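You operate a simulated robot arm through the tools that you are given. There is no shell and no other tool.

Carry out the task below with a simulated robot arm. There is one attempt and no reset: what you move stays moved.

JOB
Put things in order on the top of the sample table. At the end: the green roller from the top of the sample table stands on top of the green filter; the orange sensor from the top of the sample table stands where the grey lint wad stood; the green nozzle (marked "THICK") from the top of the sample table stands on top of the purple filter; the brown grease brush stands on top of the yellow filter; the grey lint wad from the top of the sample table stands where the green roller stood; whatever was shut is shut again. Leave all else as you found it, and nothing knocked over.

It is judged by the outcome, as a careful person would: the job done as asked, and still so three seconds after it is handed in. It fails if anything else is knocked over, pushed out of place, dropped, spilled or broken.

ROBOT AND FRAMES
A 7-joint arm with a two-finger gripper, fixed in place. Base frame: the origin is on the floor under the middle of its stand, x ahead of it, y to its left, z up; the work surface is at about z = 900. Units: mm, rad, N and s.
With the tool pointing down near the work surface it reaches from about 340 to 720 mm from the base axis. Its first joint turns from -1.152 to 1.152 rad. Payload 2.45 kg.
Tool frame: the origin (TCP) lies between the finger pads and is the grasp point; the fingertips stand 26 mm ahead of it; z points along the fingers, y is the line along which they close. The gripper opens to 96 mm; its body begins 69 mm behind the TCP.
Orientation is told as [roll, pitch, yaw] about the base's x, y, z axes, in that order, counted from this pose: with the fingers straight down and closing along the base's y, the tool's x points along the base's -x, its y along +y and its z along -z.

CONTROLS
- The arm moves only by the tool arm_command. Its argument "rows" is a list of rows, each an object (a shift or turn left out is 0, a gripper value left out holds the last) with "xyz": the shift along the base's x, y, z in mm, a list of three; "turn": the turn, a rotation vector about the base's x, y, z in rad, a list of three; "hand": the opening, from 0 (shut) to 1 (fully open). In form: [{"xyz": [x, y, z], "turn": [ax, ay, az], "hand": hand}, ...]. A call has 1 to 20 rows; each row is the pose to reach, as a shift and turn from the pose commanded when the call began. A row lasts 0.2 s, in which the tool goes at most 50 mm and 0.15 rad; a call with a longer step from one row to the next is refused whole, and so is a gripper value outside its range. A pose out of reach is approached as far as the arm can. The call stops where the force on the tool passes 40 N (or 10 N more than at its start, if that is more) or the arm is blocked; 0.2 s more then pass. Each finger travels about 50 mm/s and halts on what it meets, pressing with about 39 N; the grip force reading is that of the motor and also rises with nothing between the fingers. The clock runs only during rows and for 0.2 s after the last one: add rows that repeat a pose to give the fingers time. The reply holds the time, the measured pose of the TCP, the force on the tool along the base axes, the opening and the grip force, in the units named above and with some noise, with the torque about the TCP (base axes, N m) and any sound that the robot's microphone picked up.
- Cameras (640 x 400 px; columns grow to the right, rows downward): "scene" is fixed at [152.9, -379.3, 1435.2]; the picture's right is [0.88, -0.47, 0.00], its down [-0.23, -0.43, -0.88] and it looks along [0.41, 0.77, -0.48] (base axes); focal length 341 px, centre (320, 200). "wrist" rides on the gripper at [82, 3, -98] in the tool frame; the picture's right is [-0.04, 1.00, 0.00], its down [-0.73, -0.03, -0.68] and it looks along [-0.68, -0.03, 0.73] (tool axes); focal length 256 px, centre (320, 200).
- snapshot(camera): a new picture of that camera. No time passes.
- measure_at(camera, pixels): there is no depth. For up to 12 entries [column, row, z] of the newest picture of that camera ("zoom" is the newest enlarged one), the place [x, y] in the base frame at which the ray of that pixel passes the height z, good to about 2 mm. No time passes.
- close_up(camera, box): a new picture of the part [left, top, right, bottom] of that camera's present view, enlarged. No time passes.
- close_job(): hands the job in; it is judged then, once.

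Open the gripper and draw the arm clear of the work before you hand the job in, unless the task says otherwise.

The tools are called after "Call:" as name(argument=value, ...) on one line, values as JSON. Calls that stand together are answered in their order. arm_command: Moves the arm, as the interface text tells. Its arguments: {"type":"object","properties":{"rows":{"type":"array","items":{"type":"object","properties":{"xyz":{"type":"array","items":{"type":"number"}},"turn":{"type":"array","items":{"type":"number"}},"hand":{"type":"number"}}}}},"required":["rows"]} The other tools are called the same way: snapshot (camera) takes a picture; measure_at (camera, pixels) gives the place at which the rays of pixels pass given heights; close_up (camera, box) takes an enlarged picture of a part of a camera's view; close_job () hands the job in.

At the start:

```text
time: 0.0
tool_pos: [404.6, 33.7, 1270.3]
tcp_rot: [0.001, 0.001, 0.001]
wrist_force: [-0.1, 0.6, 0.5]
moment: [0.01, 0.03, -0.03]
opening: 95.9
grip_force: 0.1
```

scene: 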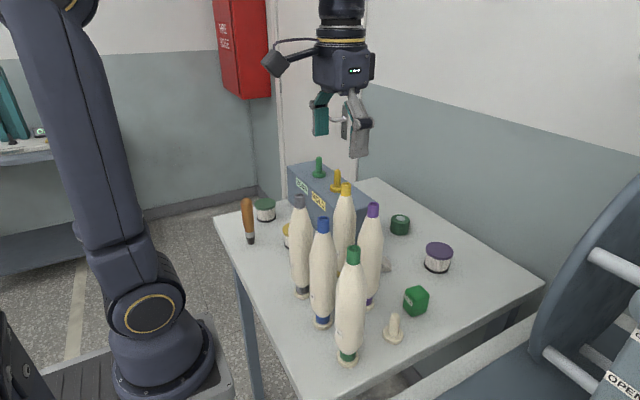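
wrist: 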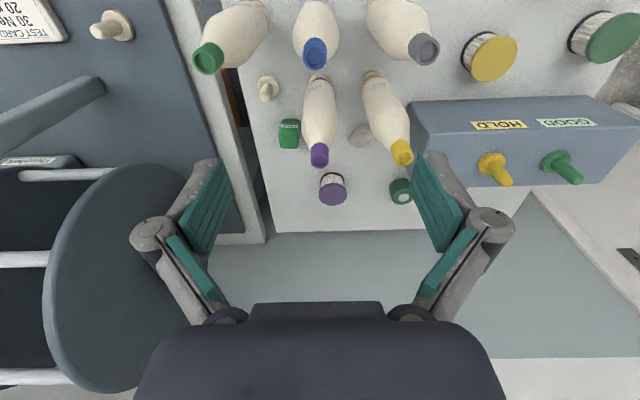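

I begin by looking closely at the table top in both cameras to identify the objects; the bottles, filters and small parts are in the scene picture around columns 210-550, rows 150-400.

Call:
close_up(camera="scene", box=[220, 150, 400, 262])

Call:
close_up(camera="scene", box=[330, 200, 490, 300])

Call:
close_up(camera="scene", box=[270, 260, 462, 380])

Call:
close_up(camera="wrist", box=[180, 0, 450, 240])

Call:
close_up(camera="wrist", box=[400, 0, 640, 220])

Call:
close_up(camera="wrist", box=[0, 0, 240, 200])

```text
3.56 times, centred on (310, 206) of scene
```

zoom: 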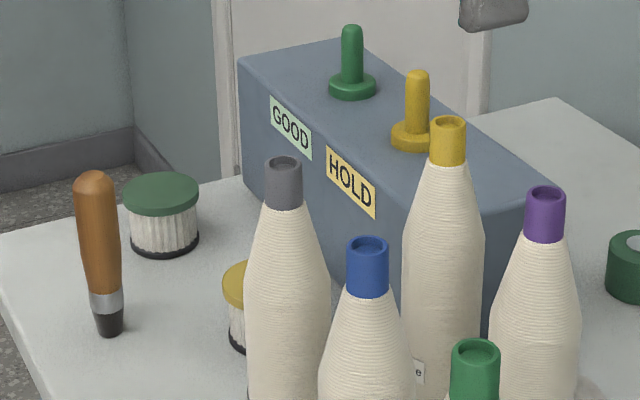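

```text
4.00 times, centred on (410, 250) of scene
```

zoom: 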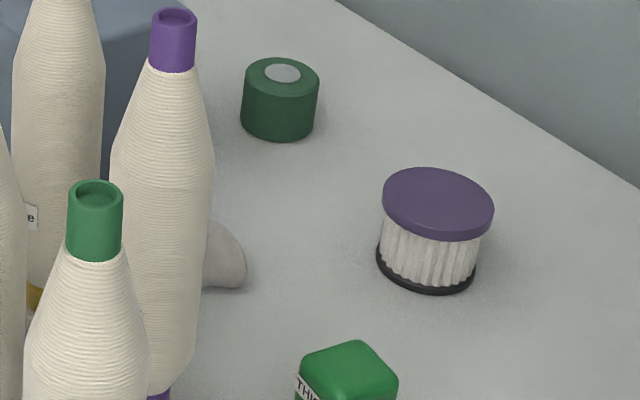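

```text
3.33 times, centred on (366, 320) of scene
```

zoom: 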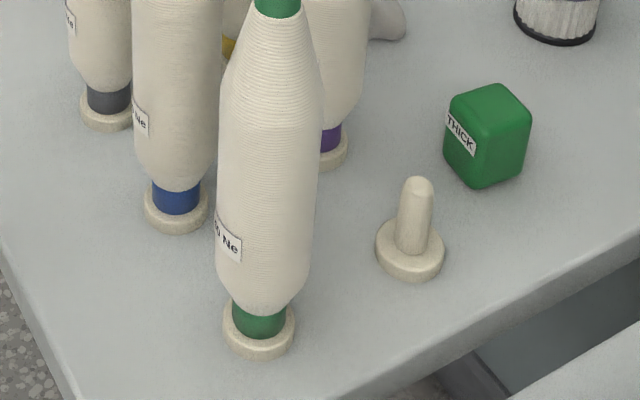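

```text
1.67 times, centred on (315, 120) of wrist
```

zoom: 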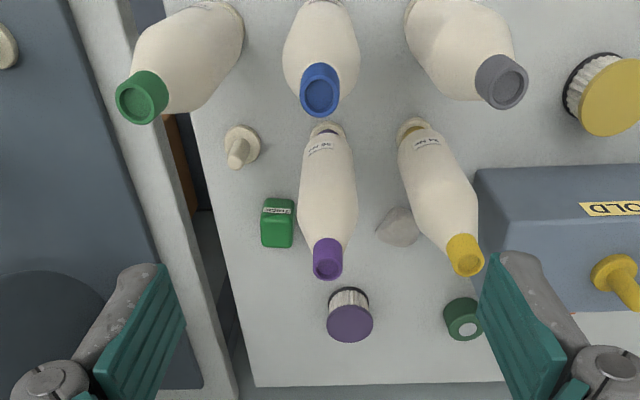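

```text
1.82 times, centred on (520, 110) of wrist
```

zoom: 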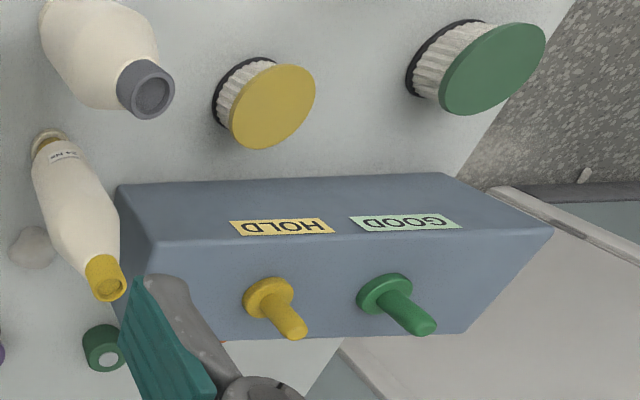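

```text
2.00 times, centred on (120, 100) of wrist
```

zoom: 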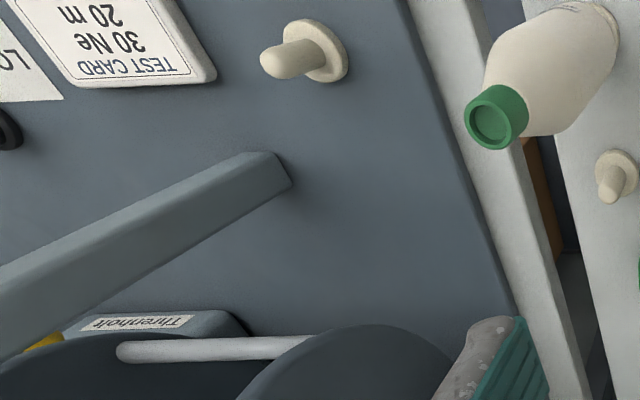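

The orange-brown thing at scene (247,220) could be the brush or the sensor, so I look at other parts of the scene for anything closed or hidden.

Call:
close_up(camera="scene", box=[200, 0, 300, 110])

Call:
close_up(camera="scene", box=[0, 40, 120, 200])

Call:
close_up(camera="scene", box=[480, 180, 640, 400])

Call:
close_up(camera="scene", box=[220, 180, 320, 260])

Call:
close_up(camera="wrist", box=[190, 60, 290, 160])

Call:
close_up(camera="scene", box=[340, 320, 500, 400])

```text
3.64 times, centred on (250, 55) of scene
```

zoom: 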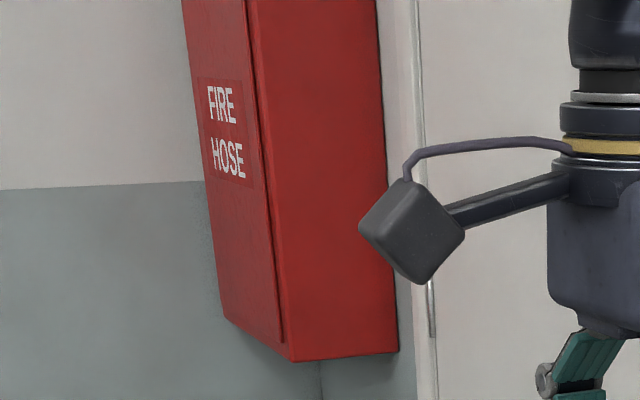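

```text
2.50 times, centred on (60, 120) of scene
```

zoom: 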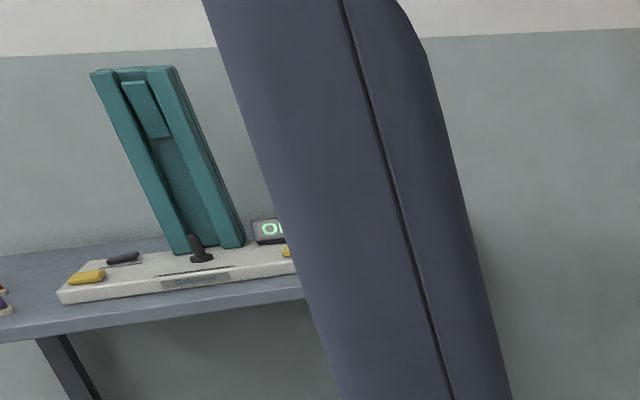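

```text
1.82 times, centred on (560, 290) of scene
```

zoom: 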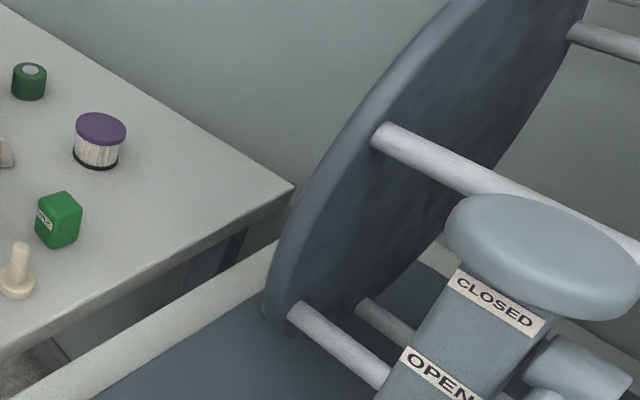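

```text
5.00 times, centred on (270, 220) of scene
```

zoom: 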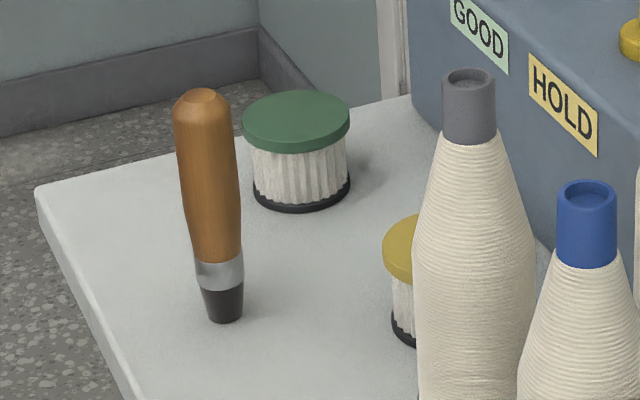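

```text
4.00 times, centred on (240, 110) of wrist
```

zoom: 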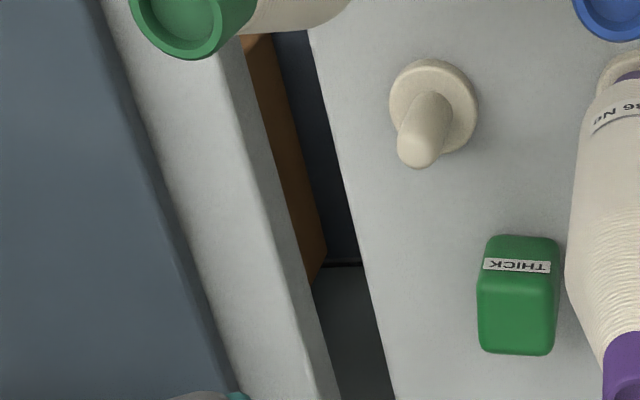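

```text
4.00 times, centred on (420, 360) of scene
```

zoom: 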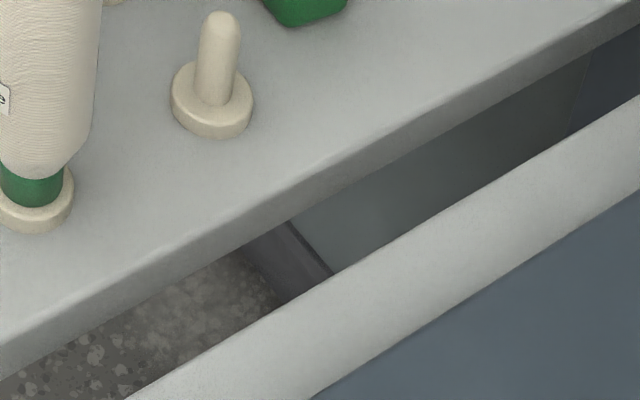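

The table's near side is out of the wrist view. I tilt the tool so the wrist camera looks more steeply down toward the near part of the table, staying high above everything.

Call:
arm_command(rows=[{"turn": [0, 0.13, 0], "hand": 1}, {"turn": [0, 0.26, 0]}, {"turn": [0, 0.39, 0]}, {"turn": [0, 0.52, 0]}, {"turn": [0, 0.65, 0]}, {"turn": [0, 0.65, 0]}])

Call:
snapshot(camera="wrist")

Call:
snapshot(camera="scene")

```text
time: 1.4
tool_pos: [387.9, 38.3, 1237.5]
tcp_rot: [0.002, 0.603, 0.001]
wrist_force: [0.0, -0.2, -0.3]
moment: [-0.03, -0.03, -0.02]
opening: 95.8
grip_force: 0.1
out of reach, approached as far as the arm can: row 4, 5, 6
```

```text
taken
```

wrist: 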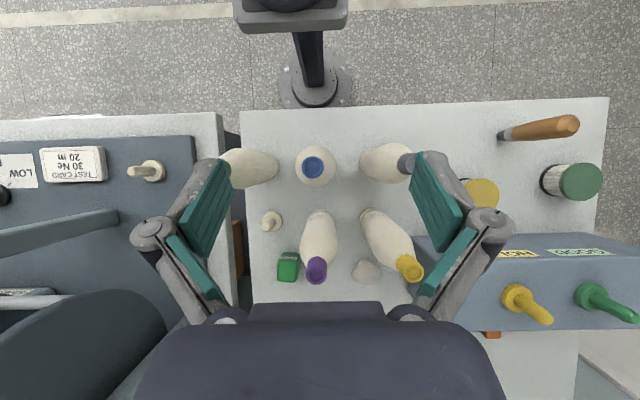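

```text
taken
```

scene: 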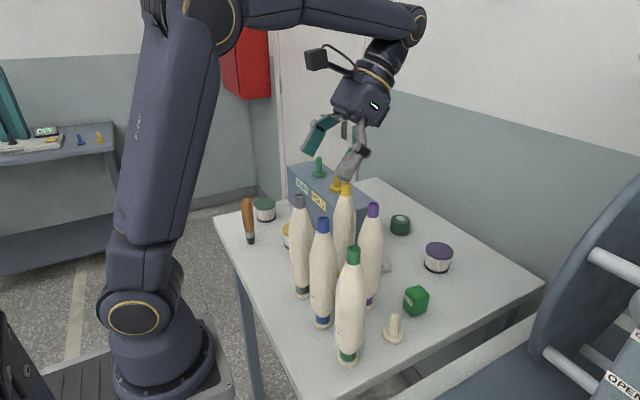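

An orange piece shows behind the blue box at wrist (490,333): that must be the orange sensor; the wooden-handled brush at wrist (540,130) is the brown grease brush. I measure base points in the new wrist and scene pictures.

Call:
measure_at(camera="wrist", pixels=[[240, 112, 900], [608, 98, 900], [252, 302, 900], [580, 399, 900], [605, 234, 900], [490, 333, 900], [490, 333, 960], [365, 272, 900], [272, 222, 900], [288, 275, 900], [502, 136, 900], [548, 182, 900]])

Call:
measure_at(camera="scene", pixels=[[252, 242, 900], [265, 219, 900], [302, 294, 900], [322, 322, 900], [347, 358, 900], [371, 303, 900], [394, 336, 900], [400, 231, 900], [437, 268, 900], [415, 311, 900], [388, 266, 900], [542, 283, 900]])

```text
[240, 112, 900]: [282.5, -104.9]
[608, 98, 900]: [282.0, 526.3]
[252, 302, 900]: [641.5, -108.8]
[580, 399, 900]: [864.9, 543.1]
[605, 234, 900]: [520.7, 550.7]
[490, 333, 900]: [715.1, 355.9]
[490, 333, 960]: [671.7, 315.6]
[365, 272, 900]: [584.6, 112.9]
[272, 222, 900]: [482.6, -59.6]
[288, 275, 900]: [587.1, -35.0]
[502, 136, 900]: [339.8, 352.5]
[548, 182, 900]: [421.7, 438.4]
```

```text
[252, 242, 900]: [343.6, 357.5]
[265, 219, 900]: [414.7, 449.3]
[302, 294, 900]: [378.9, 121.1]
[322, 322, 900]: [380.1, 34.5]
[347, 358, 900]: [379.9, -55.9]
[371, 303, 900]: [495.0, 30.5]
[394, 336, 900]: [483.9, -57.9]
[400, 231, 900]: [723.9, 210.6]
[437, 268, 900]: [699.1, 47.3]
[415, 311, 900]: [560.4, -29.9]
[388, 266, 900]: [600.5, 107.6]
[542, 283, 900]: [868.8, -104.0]
```

Table spans x 282–868, y −105–540; the sensor stands around (690,330) behind the box. I straighten the tool and move forward high up to look behind the box.

Call:
arm_command(rows=[{"xyz": [20, 10, 10], "turn": [0, -0.12, 0]}, {"xyz": [50, 30, 20], "turn": [0, -0.24, 0]}, {"xyz": [80, 60, 30], "turn": [0, -0.36, 0]}, {"xyz": [110, 90, 30], "turn": [0, -0.48, 0]}, {"xyz": [140, 120, 30], "turn": [0, -0.6, 0]}, {"xyz": [140, 120, 30], "turn": [0, -0.6, 0]}])

Call:
snapshot(camera="wrist")

Call:
snapshot(camera="scene")

```text
time: 2.8
tool_pos: [529.4, 160.3, 1268.7]
tcp_rot: [0.001, 0.046, 0.001]
wrist_force: [0.3, 0.2, -0.5]
moment: [-0.03, 0.03, -0.02]
opening: 95.9
grip_force: 0.0
```

```text
taken
```

wrist: 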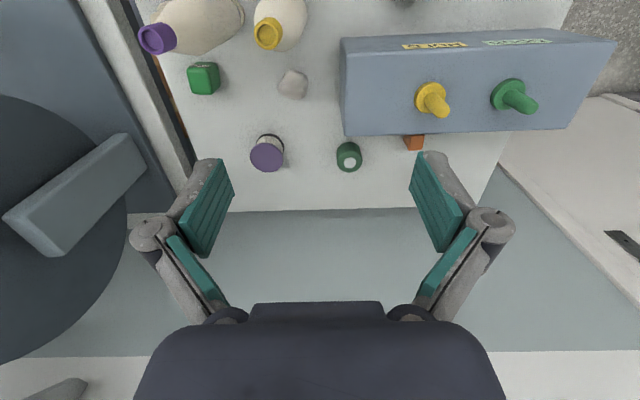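

```text
taken
```

scene: 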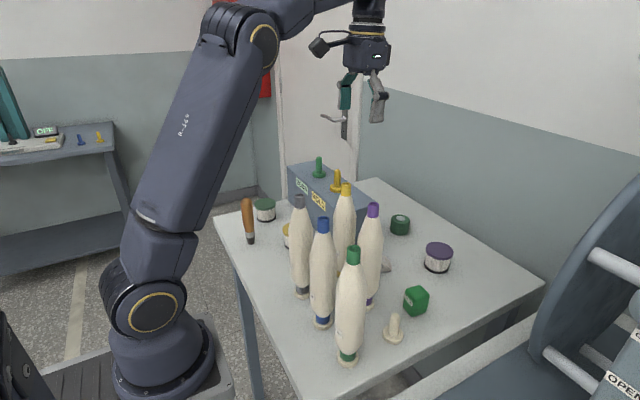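

The sensor's orange top shows at wrist (414,142) just behind the box. I move further forward and tilt the camera down to see behind the box.

Call:
arm_command(rows=[{"xyz": [30, 20, 0], "turn": [0, 0.1, 0]}, {"xyz": [60, 40, 0], "turn": [0, 0.2, 0]}, {"xyz": [90, 60, 0], "turn": [0, 0.3, 0]}, {"xyz": [120, 70, 0], "turn": [0, 0.4, 0]}, {"xyz": [150, 80, 0], "turn": [0, 0.5, 0]}, {"xyz": [150, 80, 0], "turn": [0, 0.5, 0]}])

Call:
snapshot(camera="wrist")

```text
time: 4.2
tool_pos: [475.4, 183.3, 1188.7]
tcp_rot: [0.0, 0.536, 0.002]
wrist_force: [0.5, 0.2, -0.4]
moment: [0.01, -0.01, 0.0]
opening: 96.1
grip_force: 0.1
out of reach, approached as far as the arm can: row 1, 2, 3, 4, 5, 6
```

```text
taken
```

wrist: 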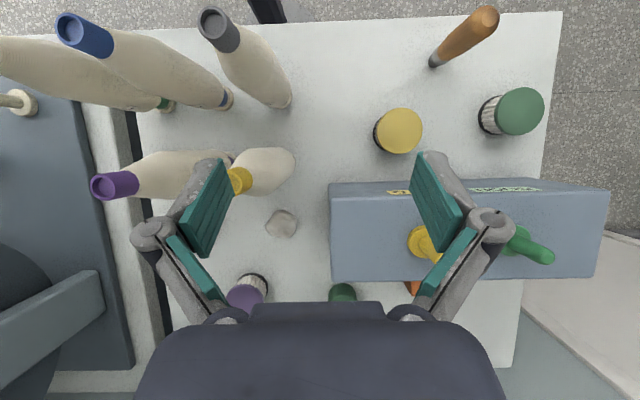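

Tilting that way pulls the arm in. I level the tool again, then yaw the gripper so the camera looks along +y behind the box.

Call:
arm_command(rows=[{"xyz": [20, 0, 5], "turn": [0, -0.13, 0]}, {"xyz": [45, 0, 10], "turn": [0, -0.27, 0]}, {"xyz": [75, 0, 10], "turn": [0, -0.4, 0]}, {"xyz": [110, 0, 10], "turn": [0, -0.54, 0]}, {"xyz": [140, 0, 10], "turn": [0, -0.54, 0]}, {"xyz": [140, 0, 10], "turn": [0, -0.54, 0]}])

Call:
arm_command(rows=[{"turn": [0, 0, 0.14]}, {"turn": [0, 0, 0.28]}, {"turn": [0, 0, 0.42]}, {"turn": [0, 0, 0.56]}, {"turn": [0, 0, 0.7]}, {"turn": [0, 0, 0.84]}, {"turn": [0, 0, 0.98]}, {"turn": [0, 0, 1.12]}, {"turn": [0, 0, 1.26]}, {"turn": [0, 0, 1.4]}, {"turn": [0, 0, 1.5]}, {"turn": [0, 0, 1.5]}])

Call:
snapshot(camera="wrist")

Call:
snapshot(camera="scene")

```text
time: 5.6
tool_pos: [617.9, 186.3, 1199.1]
tcp_rot: [0.001, 0.01, 0.003]
wrist_force: [0.7, 0.0, 0.3]
moment: [-0.01, 0.02, -0.01]
opening: 95.7
grip_force: 0.0
```

```text
time: 8.2
tool_pos: [618.4, 186.3, 1199.6]
tcp_rot: [0.002, 0.008, 1.502]
wrist_force: [0.6, 0.1, 0.0]
moment: [-0.03, -0.01, -0.03]
opening: 95.9
grip_force: 0.1
```

```text
taken
```

wrist: 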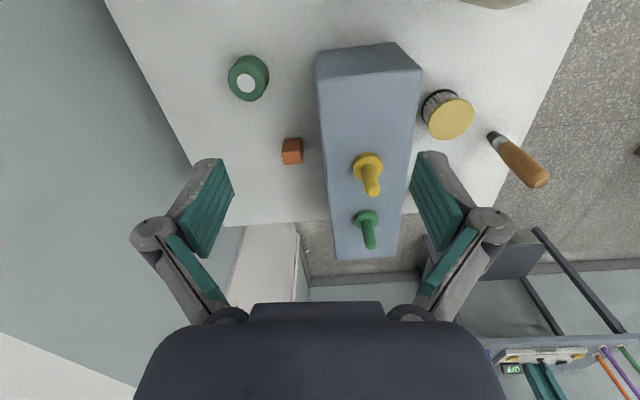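

```text
taken
```

scene: 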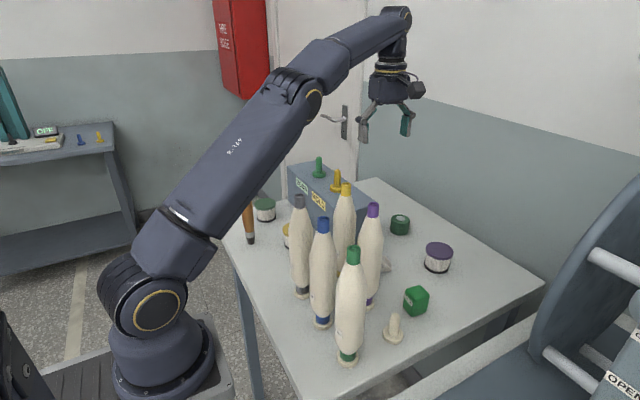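

Now the orange sensor is visible at wrist (292,151), with the roller at (248,78). I zoom in for exact measurements.

Call:
close_up(camera="wrist", box=[210, 40, 350, 180])

Call:
close_up(camera="wrist", box=[300, 30, 560, 270])

Call:
measure_at(camera="wrist", pixels=[[282, 163, 900], [304, 163, 900], [283, 145, 930], [303, 145, 930], [318, 49, 900], [330, 219, 900], [395, 45, 1000], [421, 69, 1000], [318, 83, 1000], [248, 95, 900], [247, 68, 900]])

```text
2.86 times, centred on (280, 110) of wrist
```

zoom: 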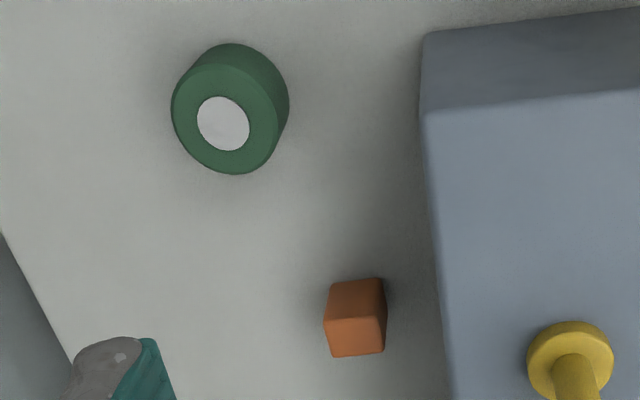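

```text
1.67 times, centred on (430, 150) of wrist
```

zoom: 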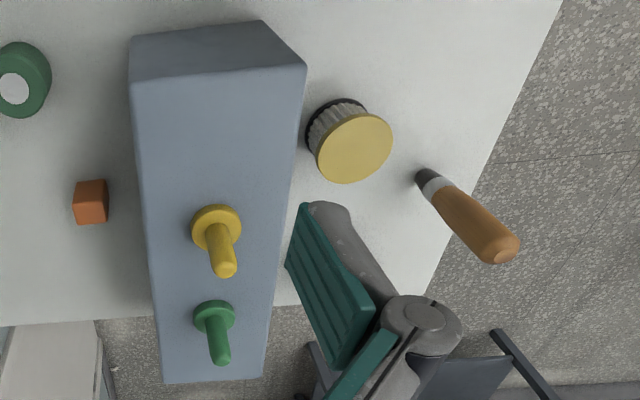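

```text
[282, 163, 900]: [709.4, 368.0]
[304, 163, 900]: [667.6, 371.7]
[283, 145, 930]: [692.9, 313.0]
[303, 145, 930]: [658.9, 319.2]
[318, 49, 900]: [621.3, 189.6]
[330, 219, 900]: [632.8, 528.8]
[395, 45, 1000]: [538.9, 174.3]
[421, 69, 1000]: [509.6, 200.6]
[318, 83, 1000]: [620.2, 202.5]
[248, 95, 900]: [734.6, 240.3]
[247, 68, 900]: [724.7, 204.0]
```

I measure the sensor's bottom edge and top corners to get its height, and the same for the box and pegs.

Call:
measure_at(camera="wrist", pixels=[[283.5, 138, 900], [302, 138, 900], [281, 151.3, 920], [281, 151.3, 930], [281, 151.3, 940], [303, 151.3, 920], [303, 151.3, 930], [303, 151.3, 940], [283.5, 164.3, 930], [302.8, 164.3, 930], [283.5, 164.3, 940], [302.8, 164.3, 940]])

Call:
measure_at(camera="wrist", pixels=[[316, 51, 900], [317, 82, 980], [317, 82, 1000], [317, 82, 1020], [422, 69, 980], [422, 69, 1000], [422, 69, 1020], [336, 260, 1000], [395, 258, 1000], [398, 42, 900], [368, 165, 1000], [366, 220, 1000]])

```text
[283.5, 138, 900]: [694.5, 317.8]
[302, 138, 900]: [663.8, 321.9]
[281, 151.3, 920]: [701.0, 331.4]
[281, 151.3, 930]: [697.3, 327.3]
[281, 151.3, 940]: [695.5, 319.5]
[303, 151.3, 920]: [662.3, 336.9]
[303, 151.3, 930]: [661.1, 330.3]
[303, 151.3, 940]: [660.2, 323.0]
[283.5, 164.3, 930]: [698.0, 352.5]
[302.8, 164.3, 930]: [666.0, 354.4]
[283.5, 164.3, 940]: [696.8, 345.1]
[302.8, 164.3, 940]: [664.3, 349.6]
```

```text
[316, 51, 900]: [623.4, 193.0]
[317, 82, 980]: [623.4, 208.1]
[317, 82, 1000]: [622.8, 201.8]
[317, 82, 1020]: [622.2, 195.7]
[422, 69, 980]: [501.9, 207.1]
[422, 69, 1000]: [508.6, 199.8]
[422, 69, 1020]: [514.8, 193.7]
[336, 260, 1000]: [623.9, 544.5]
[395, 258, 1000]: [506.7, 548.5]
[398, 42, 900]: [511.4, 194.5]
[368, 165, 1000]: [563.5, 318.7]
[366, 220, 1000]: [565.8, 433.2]
```

The sensor is about 33×29×40 mm at (680,334), the box is about 118 mm tall. Before going low I want to understand the arm's geometry, so I look at the arm's links in the scene view.

Call:
close_up(camera="scene", box=[0, 200, 320, 400])

Call:
close_up(camera="scene", box=[220, 0, 480, 163])

```text
2.00 times, centred on (160, 300) of scene
```

zoom: 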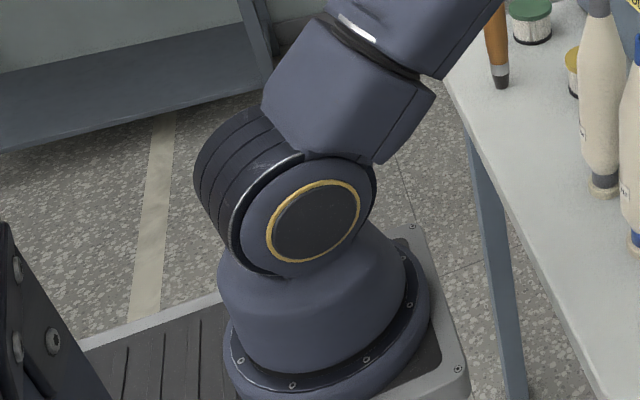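

```text
2.45 times, centred on (350, 82) of scene
```

zoom: 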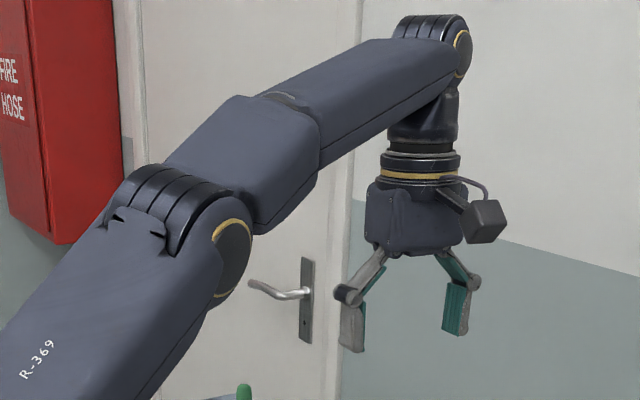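

The arm's links run high over the bottles, so reaching the far objects looks feasible. I now locate the roller's hub from both cameras to get its height and centre, and measure other objects in the scene view.

Call:
measure_at(camera="wrist", pixels=[[245.7, 83.4, 930], [245.7, 83.4, 940], [245.7, 83.4, 950], [248.5, 55, 900], [228, 79, 940], [263.5, 84, 940]])

Call:
measure_at(camera="scene", pixels=[[400.5, 218.25, 930], [400.5, 218.25, 940], [400.5, 218.25, 950], [399.75, 235, 900]])

```text
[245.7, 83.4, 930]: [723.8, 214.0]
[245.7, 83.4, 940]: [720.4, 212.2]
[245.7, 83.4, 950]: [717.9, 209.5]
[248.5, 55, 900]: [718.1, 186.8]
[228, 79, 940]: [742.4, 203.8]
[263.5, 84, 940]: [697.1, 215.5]
```

```text
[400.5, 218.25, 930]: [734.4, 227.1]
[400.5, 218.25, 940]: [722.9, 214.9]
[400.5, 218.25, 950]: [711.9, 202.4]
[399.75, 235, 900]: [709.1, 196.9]
```

The roller's top is at z≈941, centre (721,212), diameter about 50. I rotate the gripper on to yaw ≈ π so the camera sits on the far side, and see whether the arm allows it.

Call:
arm_command(rows=[{"turn": [0, 0, 0.14]}, {"turn": [0, 0, 0.28]}, {"turn": [0, 0, 0.42]}, {"turn": [0, 0, 0.56]}, {"turn": [0, 0, 0.7]}, {"turn": [0, 0, 0.84]}, {"turn": [0, 0, 0.98]}, {"turn": [0, 0, 1.12]}, {"turn": [0, 0, 1.26]}, {"turn": [0, 0, 1.4]}, {"turn": [0, 0, 1.54]}, {"turn": [0, 0, 1.62]}, {"turn": [0, 0, 1.62]}])

Call:
snapshot(camera="wrist")

Call:
snapshot(camera="scene")

```text
time: 11.0
tool_pos: [618.9, 188.3, 1199.5]
tcp_rot: [-0.001, 0.009, 3.122]
wrist_force: [-0.1, -0.7, 0.6]
moment: [-0.02, -0.03, 0.0]
opening: 96.0
grip_force: 0.0
```

```text
taken
```

wrist: 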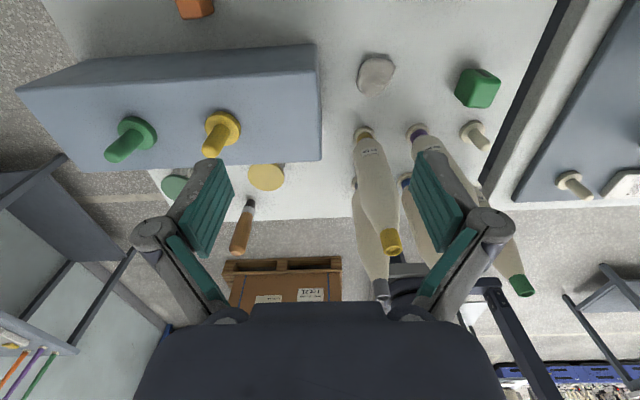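

```text
taken
```

scene: 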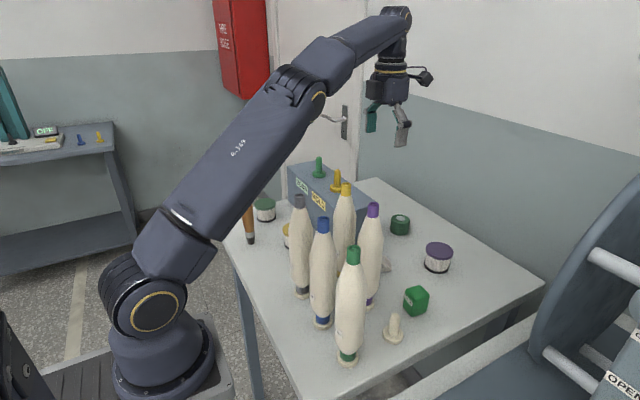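

Yaw π works and the camera is now on the +x side. I move above the roller and then partway down to z≈1040 to test the reach.

Call:
arm_command(rows=[{"xyz": [34, 8, 0]}, {"xyz": [68, 16, 0]}, {"xyz": [102, 24, -10]}, {"xyz": [102, 24, -50]}, {"xyz": [102, 24, -90]}, {"xyz": [102, 24, -130]}, {"xyz": [102, 24, -160]}, {"xyz": [102, 24, -160]}])

Call:
snapshot(camera="wrist")

Call:
snapshot(camera="scene")

```text
time: 12.8
tool_pos: [688.4, 200.1, 1032.9]
tcp_rot: [0.0, 0.01, 3.119]
wrist_force: [0.2, -0.1, 0.8]
moment: [0.02, 0.03, -0.04]
opening: 95.9
grip_force: 0.1
out of reach, approached as far as the arm can: row 1, 2, 3, 4, 5, 6, 7, 8
```

```text
taken
```

wrist: 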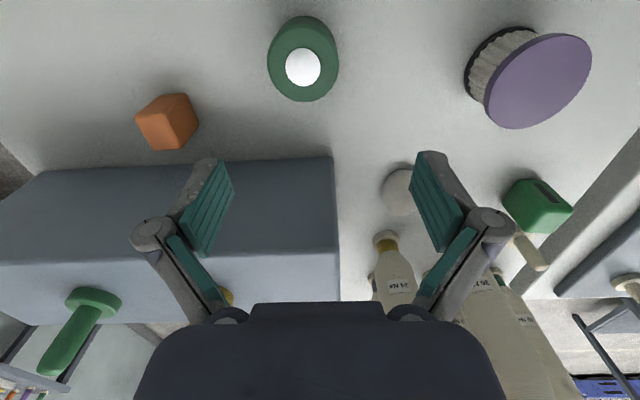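

```text
taken
```

scene: 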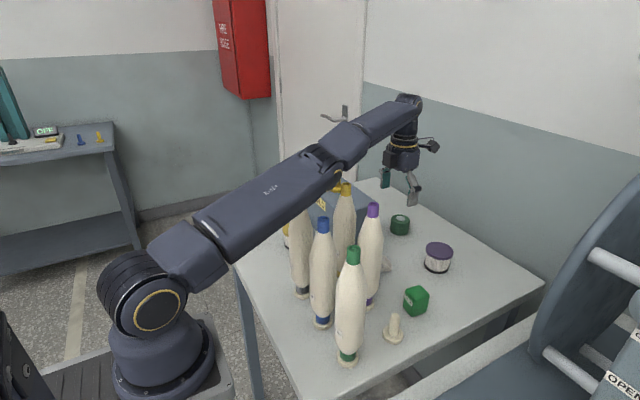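

The arm stops at radius ≈717, and when stretched flat it runs close over the bottles, so I check that nothing was touched before changing approach.

Call:
close_up(camera="scene", box=[200, 80, 460, 243])

Call:
close_up(camera="wrist", box=[330, 130, 590, 293])

```text
2.45 times, centred on (330, 162) of scene
```

zoom: 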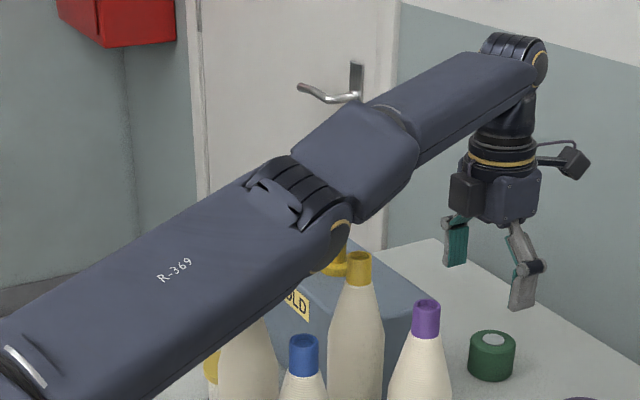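

```text
2.45 times, centred on (460, 212) of wrist
```

zoom: 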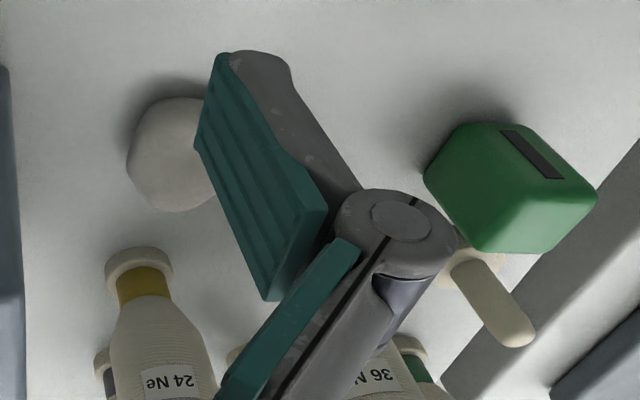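

The upper-arm link is only about 20 mm above the grey bottle, so I must not go lower like this. I raise the tool and tilt the fingers outward (about base −y), which pulls the wrist in and lifts the elbow.

Call:
arm_command(rows=[{"xyz": [-5, 0, 30]}, {"xyz": [-5, 0, 60], "turn": [0, -0.1, 0]}, {"xyz": [-5, 0, 60], "turn": [0, -0.2, 0]}, {"xyz": [-5, 0, 60], "turn": [0, -0.3, 0]}, {"xyz": [-5, 0, 60], "turn": [0, -0.4, 0]}, {"xyz": [-5, 0, 60], "turn": [0, -0.46, 0]}, {"xyz": [-5, 0, 60], "turn": [0, -0.46, 0]}])

Call:
snapshot(camera="scene")

Call:
snapshot(camera="wrist")

```text
time: 14.4
tool_pos: [684.4, 200.9, 1096.5]
tcp_rot: [-0.015, 0.476, 3.114]
wrist_force: [-0.7, -0.7, 0.9]
moment: [0.03, -0.03, 0.01]
opening: 95.6
grip_force: 0.1
out of reach, approached as far as the arm can: row 2, 3, 4, 5, 6
```

```text
taken
```

scene: 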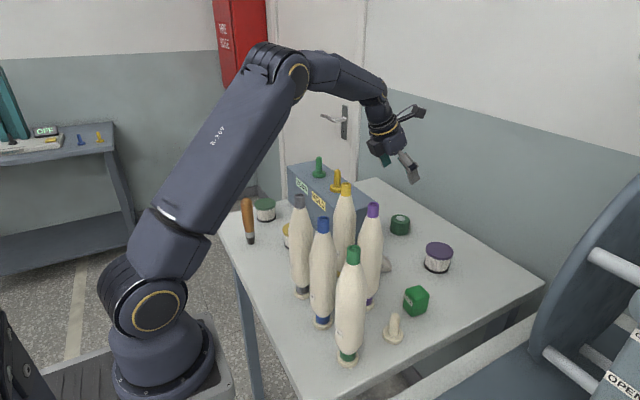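

```text
taken
```

wrist: 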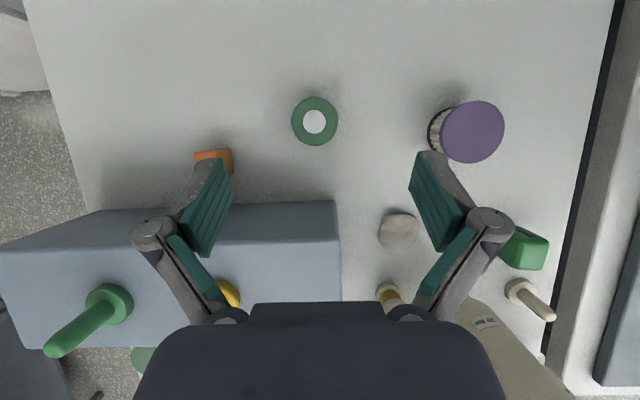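

The elbow is now high and clear. This steep view is good for measuring; I zoom in on the roller, purple filter, lint and sensor.

Call:
close_up(camera="wrist", box=[260, 60, 420, 160])

Call:
measure_at(camera="wrist", pixels=[[314, 122, 941], [292, 122, 941], [338, 122, 941], [314, 146, 941], [473, 131, 940], [398, 233, 900], [380, 233, 920], [417, 233, 920], [398, 214, 920], [398, 254, 920], [196, 153, 940], [232, 150, 940]])

```text
4.00 times, centred on (340, 110) of wrist
```

zoom: 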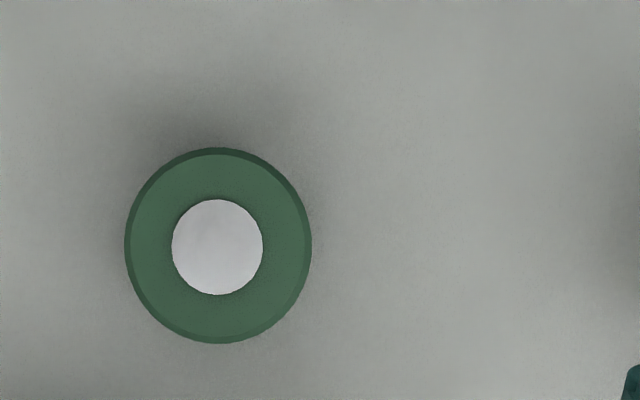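

```text
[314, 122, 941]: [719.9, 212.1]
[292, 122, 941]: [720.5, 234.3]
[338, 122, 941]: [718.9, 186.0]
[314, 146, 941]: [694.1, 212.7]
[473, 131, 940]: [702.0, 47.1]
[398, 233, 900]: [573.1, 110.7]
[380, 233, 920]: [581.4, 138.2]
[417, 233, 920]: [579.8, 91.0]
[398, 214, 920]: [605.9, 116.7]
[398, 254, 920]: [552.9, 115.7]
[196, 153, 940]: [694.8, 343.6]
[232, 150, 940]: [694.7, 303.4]
```

Roller centre is (720,212), clear around it. I move above it and descend to z≈985 with the tilted tool, keeping the gripper open.

Call:
arm_command(rows=[{"xyz": [18, 6, -10]}, {"xyz": [36, 11, -30]}, {"xyz": [36, 11, -60]}, {"xyz": [36, 11, -90]}, {"xyz": [36, 11, -110]}, {"xyz": [36, 11, -110]}])

Call:
snapshot(camera="wrist")

Call:
snapshot(camera="scene")

```text
time: 15.8
tool_pos: [720.0, 211.3, 982.9]
tcp_rot: [-0.008, 0.47, 3.119]
wrist_force: [0.0, 0.1, -0.2]
moment: [0.0, 0.03, 0.02]
opening: 95.9
grip_force: 0.1
```

```text
taken
```

wrist: 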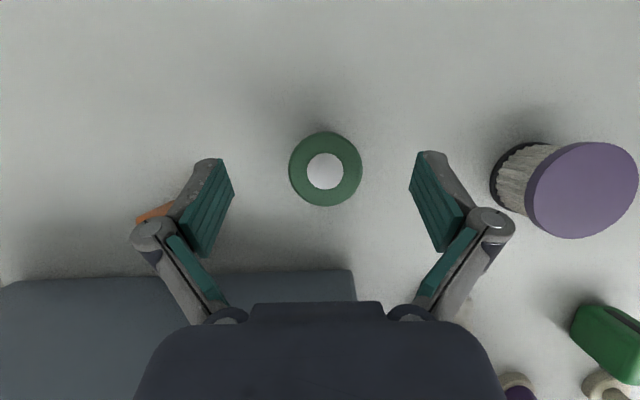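

```text
taken
```

scene: 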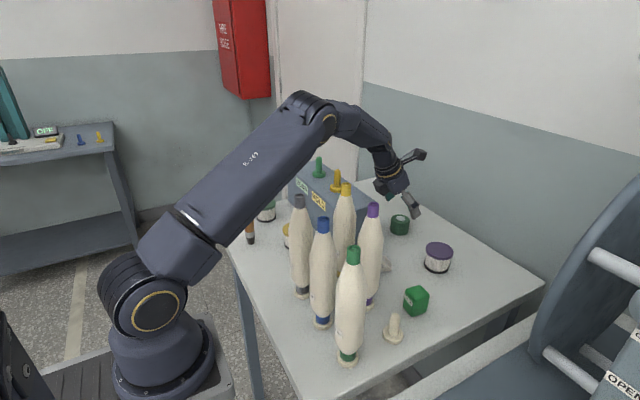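

The roller at wrist (325,171) is centred between the open fingers. I descend the remaining 50 mm, then close.

Call:
arm_command(rows=[{"xyz": [0, 0, -20]}, {"xyz": [0, 0, -38]}, {"xyz": [0, 0, -50]}, {"xyz": [0, 0, -50]}])

Call:
arm_command(rows=[{"hand": 0.7}, {"hand": 0.4}, {"hand": 0.4}, {"hand": 0.4}, {"hand": 0.4}, {"hand": 0.4}])

Call:
snapshot(camera="wrist")

```text
time: 16.8
tool_pos: [720.3, 212.2, 933.0]
tcp_rot: [-0.011, 0.47, 3.118]
wrist_force: [0.1, 0.5, -0.3]
moment: [0.03, -0.01, -0.02]
opening: 96.0
grip_force: 0.1
```

```text
time: 18.2
tool_pos: [720.2, 210.8, 933.6]
tcp_rot: [-0.01, 0.47, 3.119]
wrist_force: [-0.9, -2.8, 2.8]
moment: [-0.16, 0.05, -0.01]
opening: 49.2
grip_force: 39.2
```

```text
taken
```

wrist: 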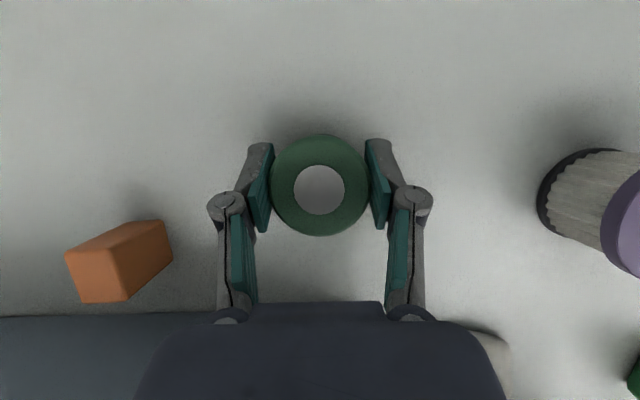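

The roller is held at 49 mm with 39 N. I lift it straight up to z≈1150 and check it in hand.

Call:
arm_command(rows=[{"xyz": [0, 0, 10], "hand": 0.4}, {"xyz": [0, 0, 40]}, {"xyz": [0, 0, 80]}, {"xyz": [-10, 5, 120]}, {"xyz": [-30, 10, 165]}, {"xyz": [-60, 20, 210]}, {"xyz": [-80, 30, 230]}, {"xyz": [-80, 30, 230]}])

Call:
snapshot(camera="wrist")

Call:
snapshot(camera="scene")

```text
refused: row 6 steps farther than a row can; nothing moved
```

```text
taken
```

wrist: 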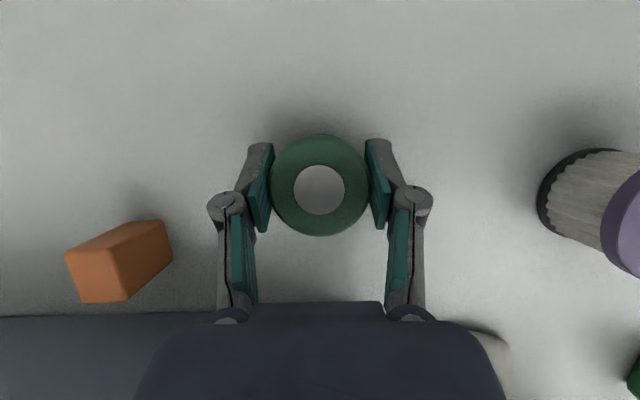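

```text
taken
```

scene: 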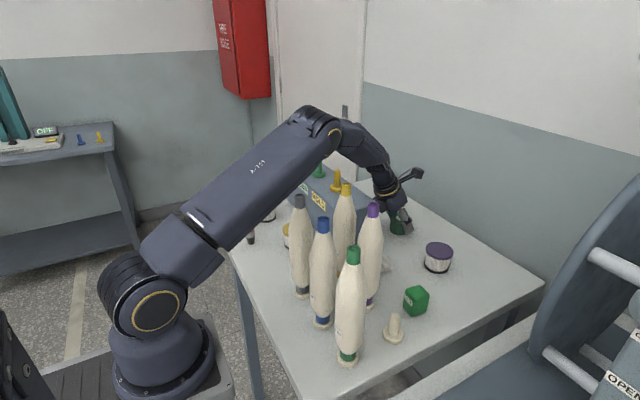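

One step was too long and nothing moved; the roller is still held. Before lifting I use this close view to zoom on the sensor at wrist (120,260).

Call:
close_up(camera="wrist", box=[40, 200, 200, 300])

Call:
arm_command(rows=[{"xyz": [0, 0, 10], "hand": 0.4}, {"xyz": [0, 0, 40]}, {"xyz": [0, 0, 80]}, {"xyz": [0, 0, 120]}, {"xyz": [-10, 5, 160]}, {"xyz": [-30, 10, 200]}, {"xyz": [-50, 20, 230]}, {"xyz": [-50, 20, 230]}])

Call:
snapshot(camera="wrist")

Call:
snapshot(camera="scene")

```text
4.00 times, centred on (120, 250) of wrist
```

zoom: 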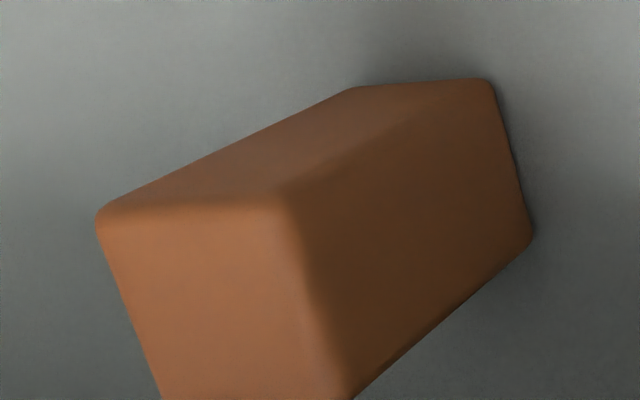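

```text
time: 20.0
tool_pos: [668.4, 234.3, 1162.9]
tcp_rot: [-0.009, 0.469, 3.117]
wrist_force: [0.8, 0.5, 0.5]
moment: [-0.02, -0.02, 0.01]
opening: 38.3
grip_force: 0.0
```

```text
taken
```

wrist: 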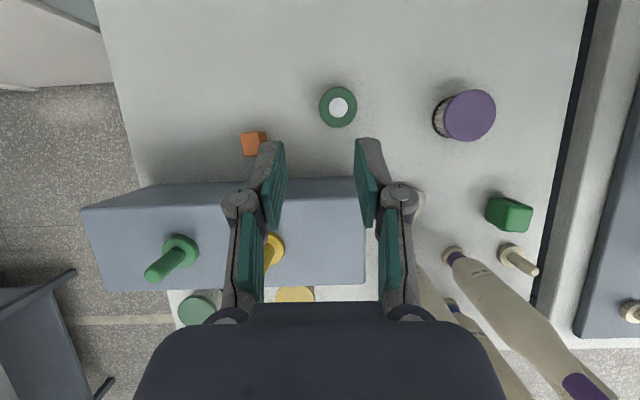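

```text
taken
```

scene: 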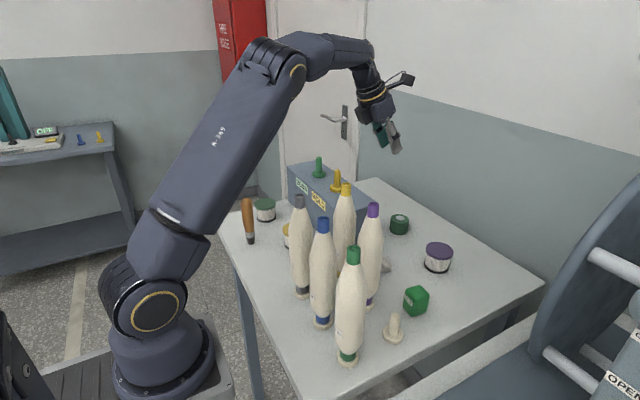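

The gripper came up empty (opening 38 mm): the roller slipped and still stands at wrist (338,107). I check whether it moved.

Call:
close_up(camera="wrist", box=[260, 60, 420, 160])

Call:
measure_at(camera="wrist", pixels=[[339, 107, 941], [319, 107, 941], [358, 107, 941], [338, 88, 941], [338, 127, 941]])

Call:
close_up(camera="scene", box=[330, 200, 490, 300])

```text
4.00 times, centred on (340, 110) of wrist
```

zoom: 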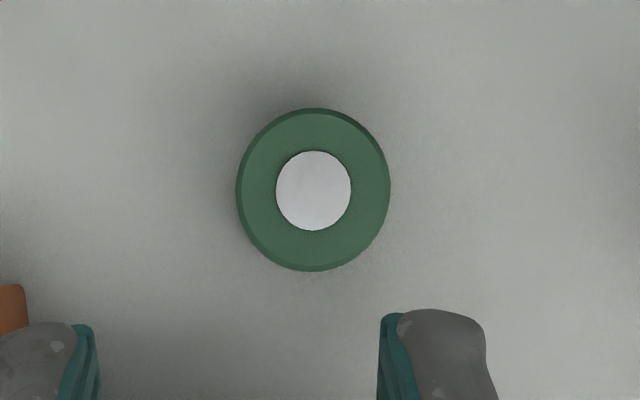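

```text
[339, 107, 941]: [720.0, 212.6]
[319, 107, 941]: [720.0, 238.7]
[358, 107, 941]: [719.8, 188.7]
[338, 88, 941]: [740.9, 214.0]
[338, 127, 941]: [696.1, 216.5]
```

```text
4.00 times, centred on (410, 250) of scene
```

zoom: 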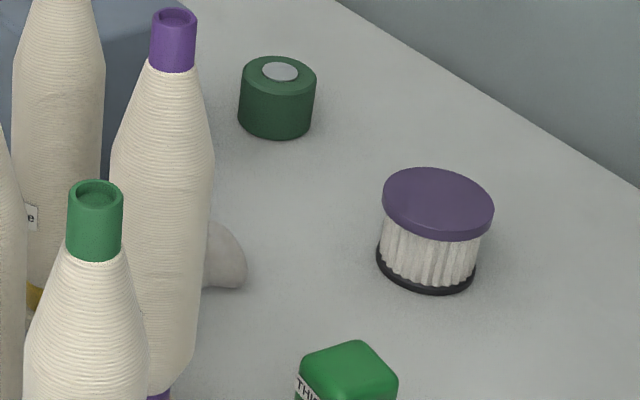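

The roller stayed upright within about 1 mm of its spot. I reopen, go back down a few mm deeper, close with a full-close command, and lift slowly while reading forces.

Call:
arm_command(rows=[{"hand": 1}, {"xyz": [26, -10, 0], "hand": 1}, {"xyz": [51, -21, -20]}, {"xyz": [51, -21, -60]}, {"xyz": [51, -21, -100]}, {"xyz": [51, -21, -140]}, {"xyz": [51, -21, -170]}, {"xyz": [51, -21, -170]}])

Call:
snapshot(camera="wrist")

```text
time: 21.8
tool_pos: [720.2, 210.0, 993.2]
tcp_rot: [-0.01, 0.469, 3.119]
wrist_force: [0.4, -0.2, -0.1]
moment: [0.0, -0.01, 0.01]
opening: 96.0
grip_force: 0.2
```

```text
taken
```

wrist: 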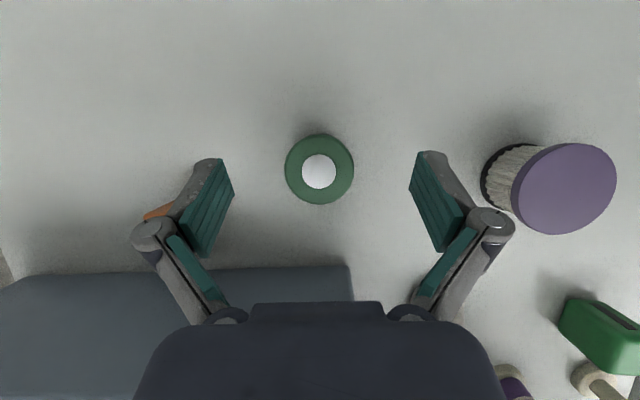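

Roller at wrist (319,172) sits between the fingers. I shift 2 mm in +y, lower to z≈929, then close fully.

Call:
arm_command(rows=[{"xyz": [0, 2.5, -25]}, {"xyz": [0, 2.5, -45]}, {"xyz": [0, 2.5, -60]}, {"xyz": [0, 2.5, -64]}, {"xyz": [0, 2.5, -64]}])

Call:
arm_command(rows=[{"hand": 0.7}, {"hand": 0.5}, {"hand": 0.3}, {"hand": 0.0}, {"hand": 0.0}, {"hand": 0.0}, {"hand": 0.0}])

Call:
arm_command(rows=[{"xyz": [0, 0, 3]}, {"xyz": [0, 0, 6]}, {"xyz": [0, 0, 10]}, {"xyz": [0, 0, 10]}])

Call:
snapshot(camera="wrist")

```text
time: 23.0
tool_pos: [720.3, 212.4, 929.2]
tcp_rot: [-0.011, 0.469, 3.12]
wrist_force: [0.2, 0.4, 0.0]
moment: [-0.02, 0.0, 0.01]
opening: 95.9
grip_force: 0.1
```

```text
time: 24.6
tool_pos: [722.1, 212.4, 928.8]
tcp_rot: [-0.01, 0.469, 3.119]
wrist_force: [-0.8, -1.2, 1.7]
moment: [-0.09, 0.05, 0.0]
opening: 48.8
grip_force: 39.2
```

```text
time: 25.6
tool_pos: [721.0, 214.2, 938.7]
tcp_rot: [-0.012, 0.469, 3.119]
wrist_force: [-0.4, 0.4, -1.6]
moment: [0.01, -0.04, 0.01]
opening: 49.0
grip_force: 38.5
```

```text
taken
```

wrist: 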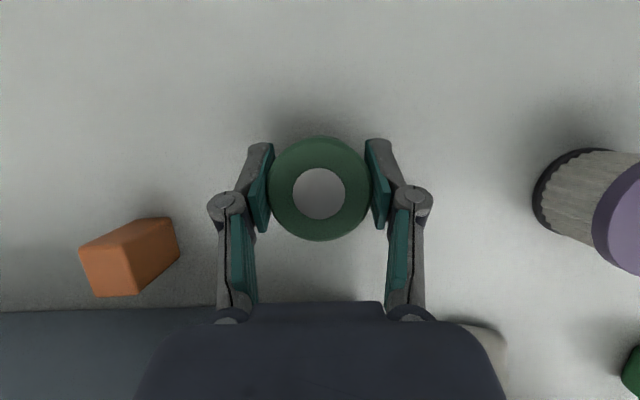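

The roller image kept its size and the weight shows (about −1.6 N in z), so it came along. I keep lifting at a gentle pace.

Call:
arm_command(rows=[{"xyz": [0, 0, 8]}, {"xyz": [0, 0, 18]}, {"xyz": [0, 0, 30]}, {"xyz": [0, 0, 42]}, {"xyz": [0, 0, 50]}, {"xyz": [0, 0, 50]}])

Call:
snapshot(camera="wrist")

Call:
close_up(camera="scene", box=[330, 130, 490, 230])

```text
time: 27.0
tool_pos: [721.0, 212.7, 989.4]
tcp_rot: [-0.011, 0.47, 3.12]
wrist_force: [-0.5, -0.1, -0.3]
moment: [-0.01, -0.03, -0.01]
opening: 49.1
grip_force: 39.1
```

```text
taken
```

wrist: 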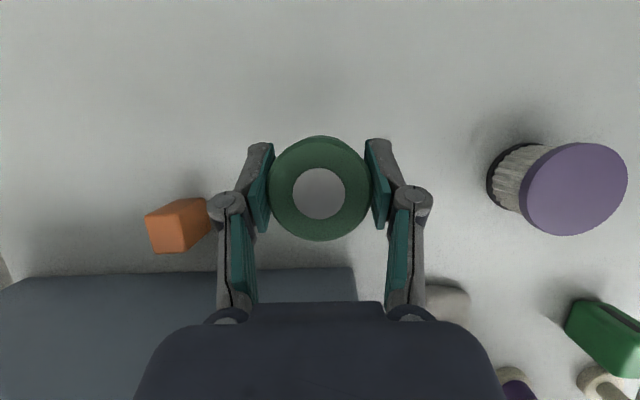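

```text
4.00 times, centred on (410, 180) of scene
```

zoom: 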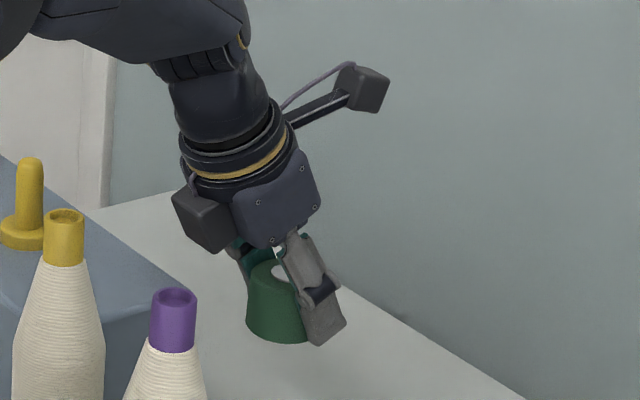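

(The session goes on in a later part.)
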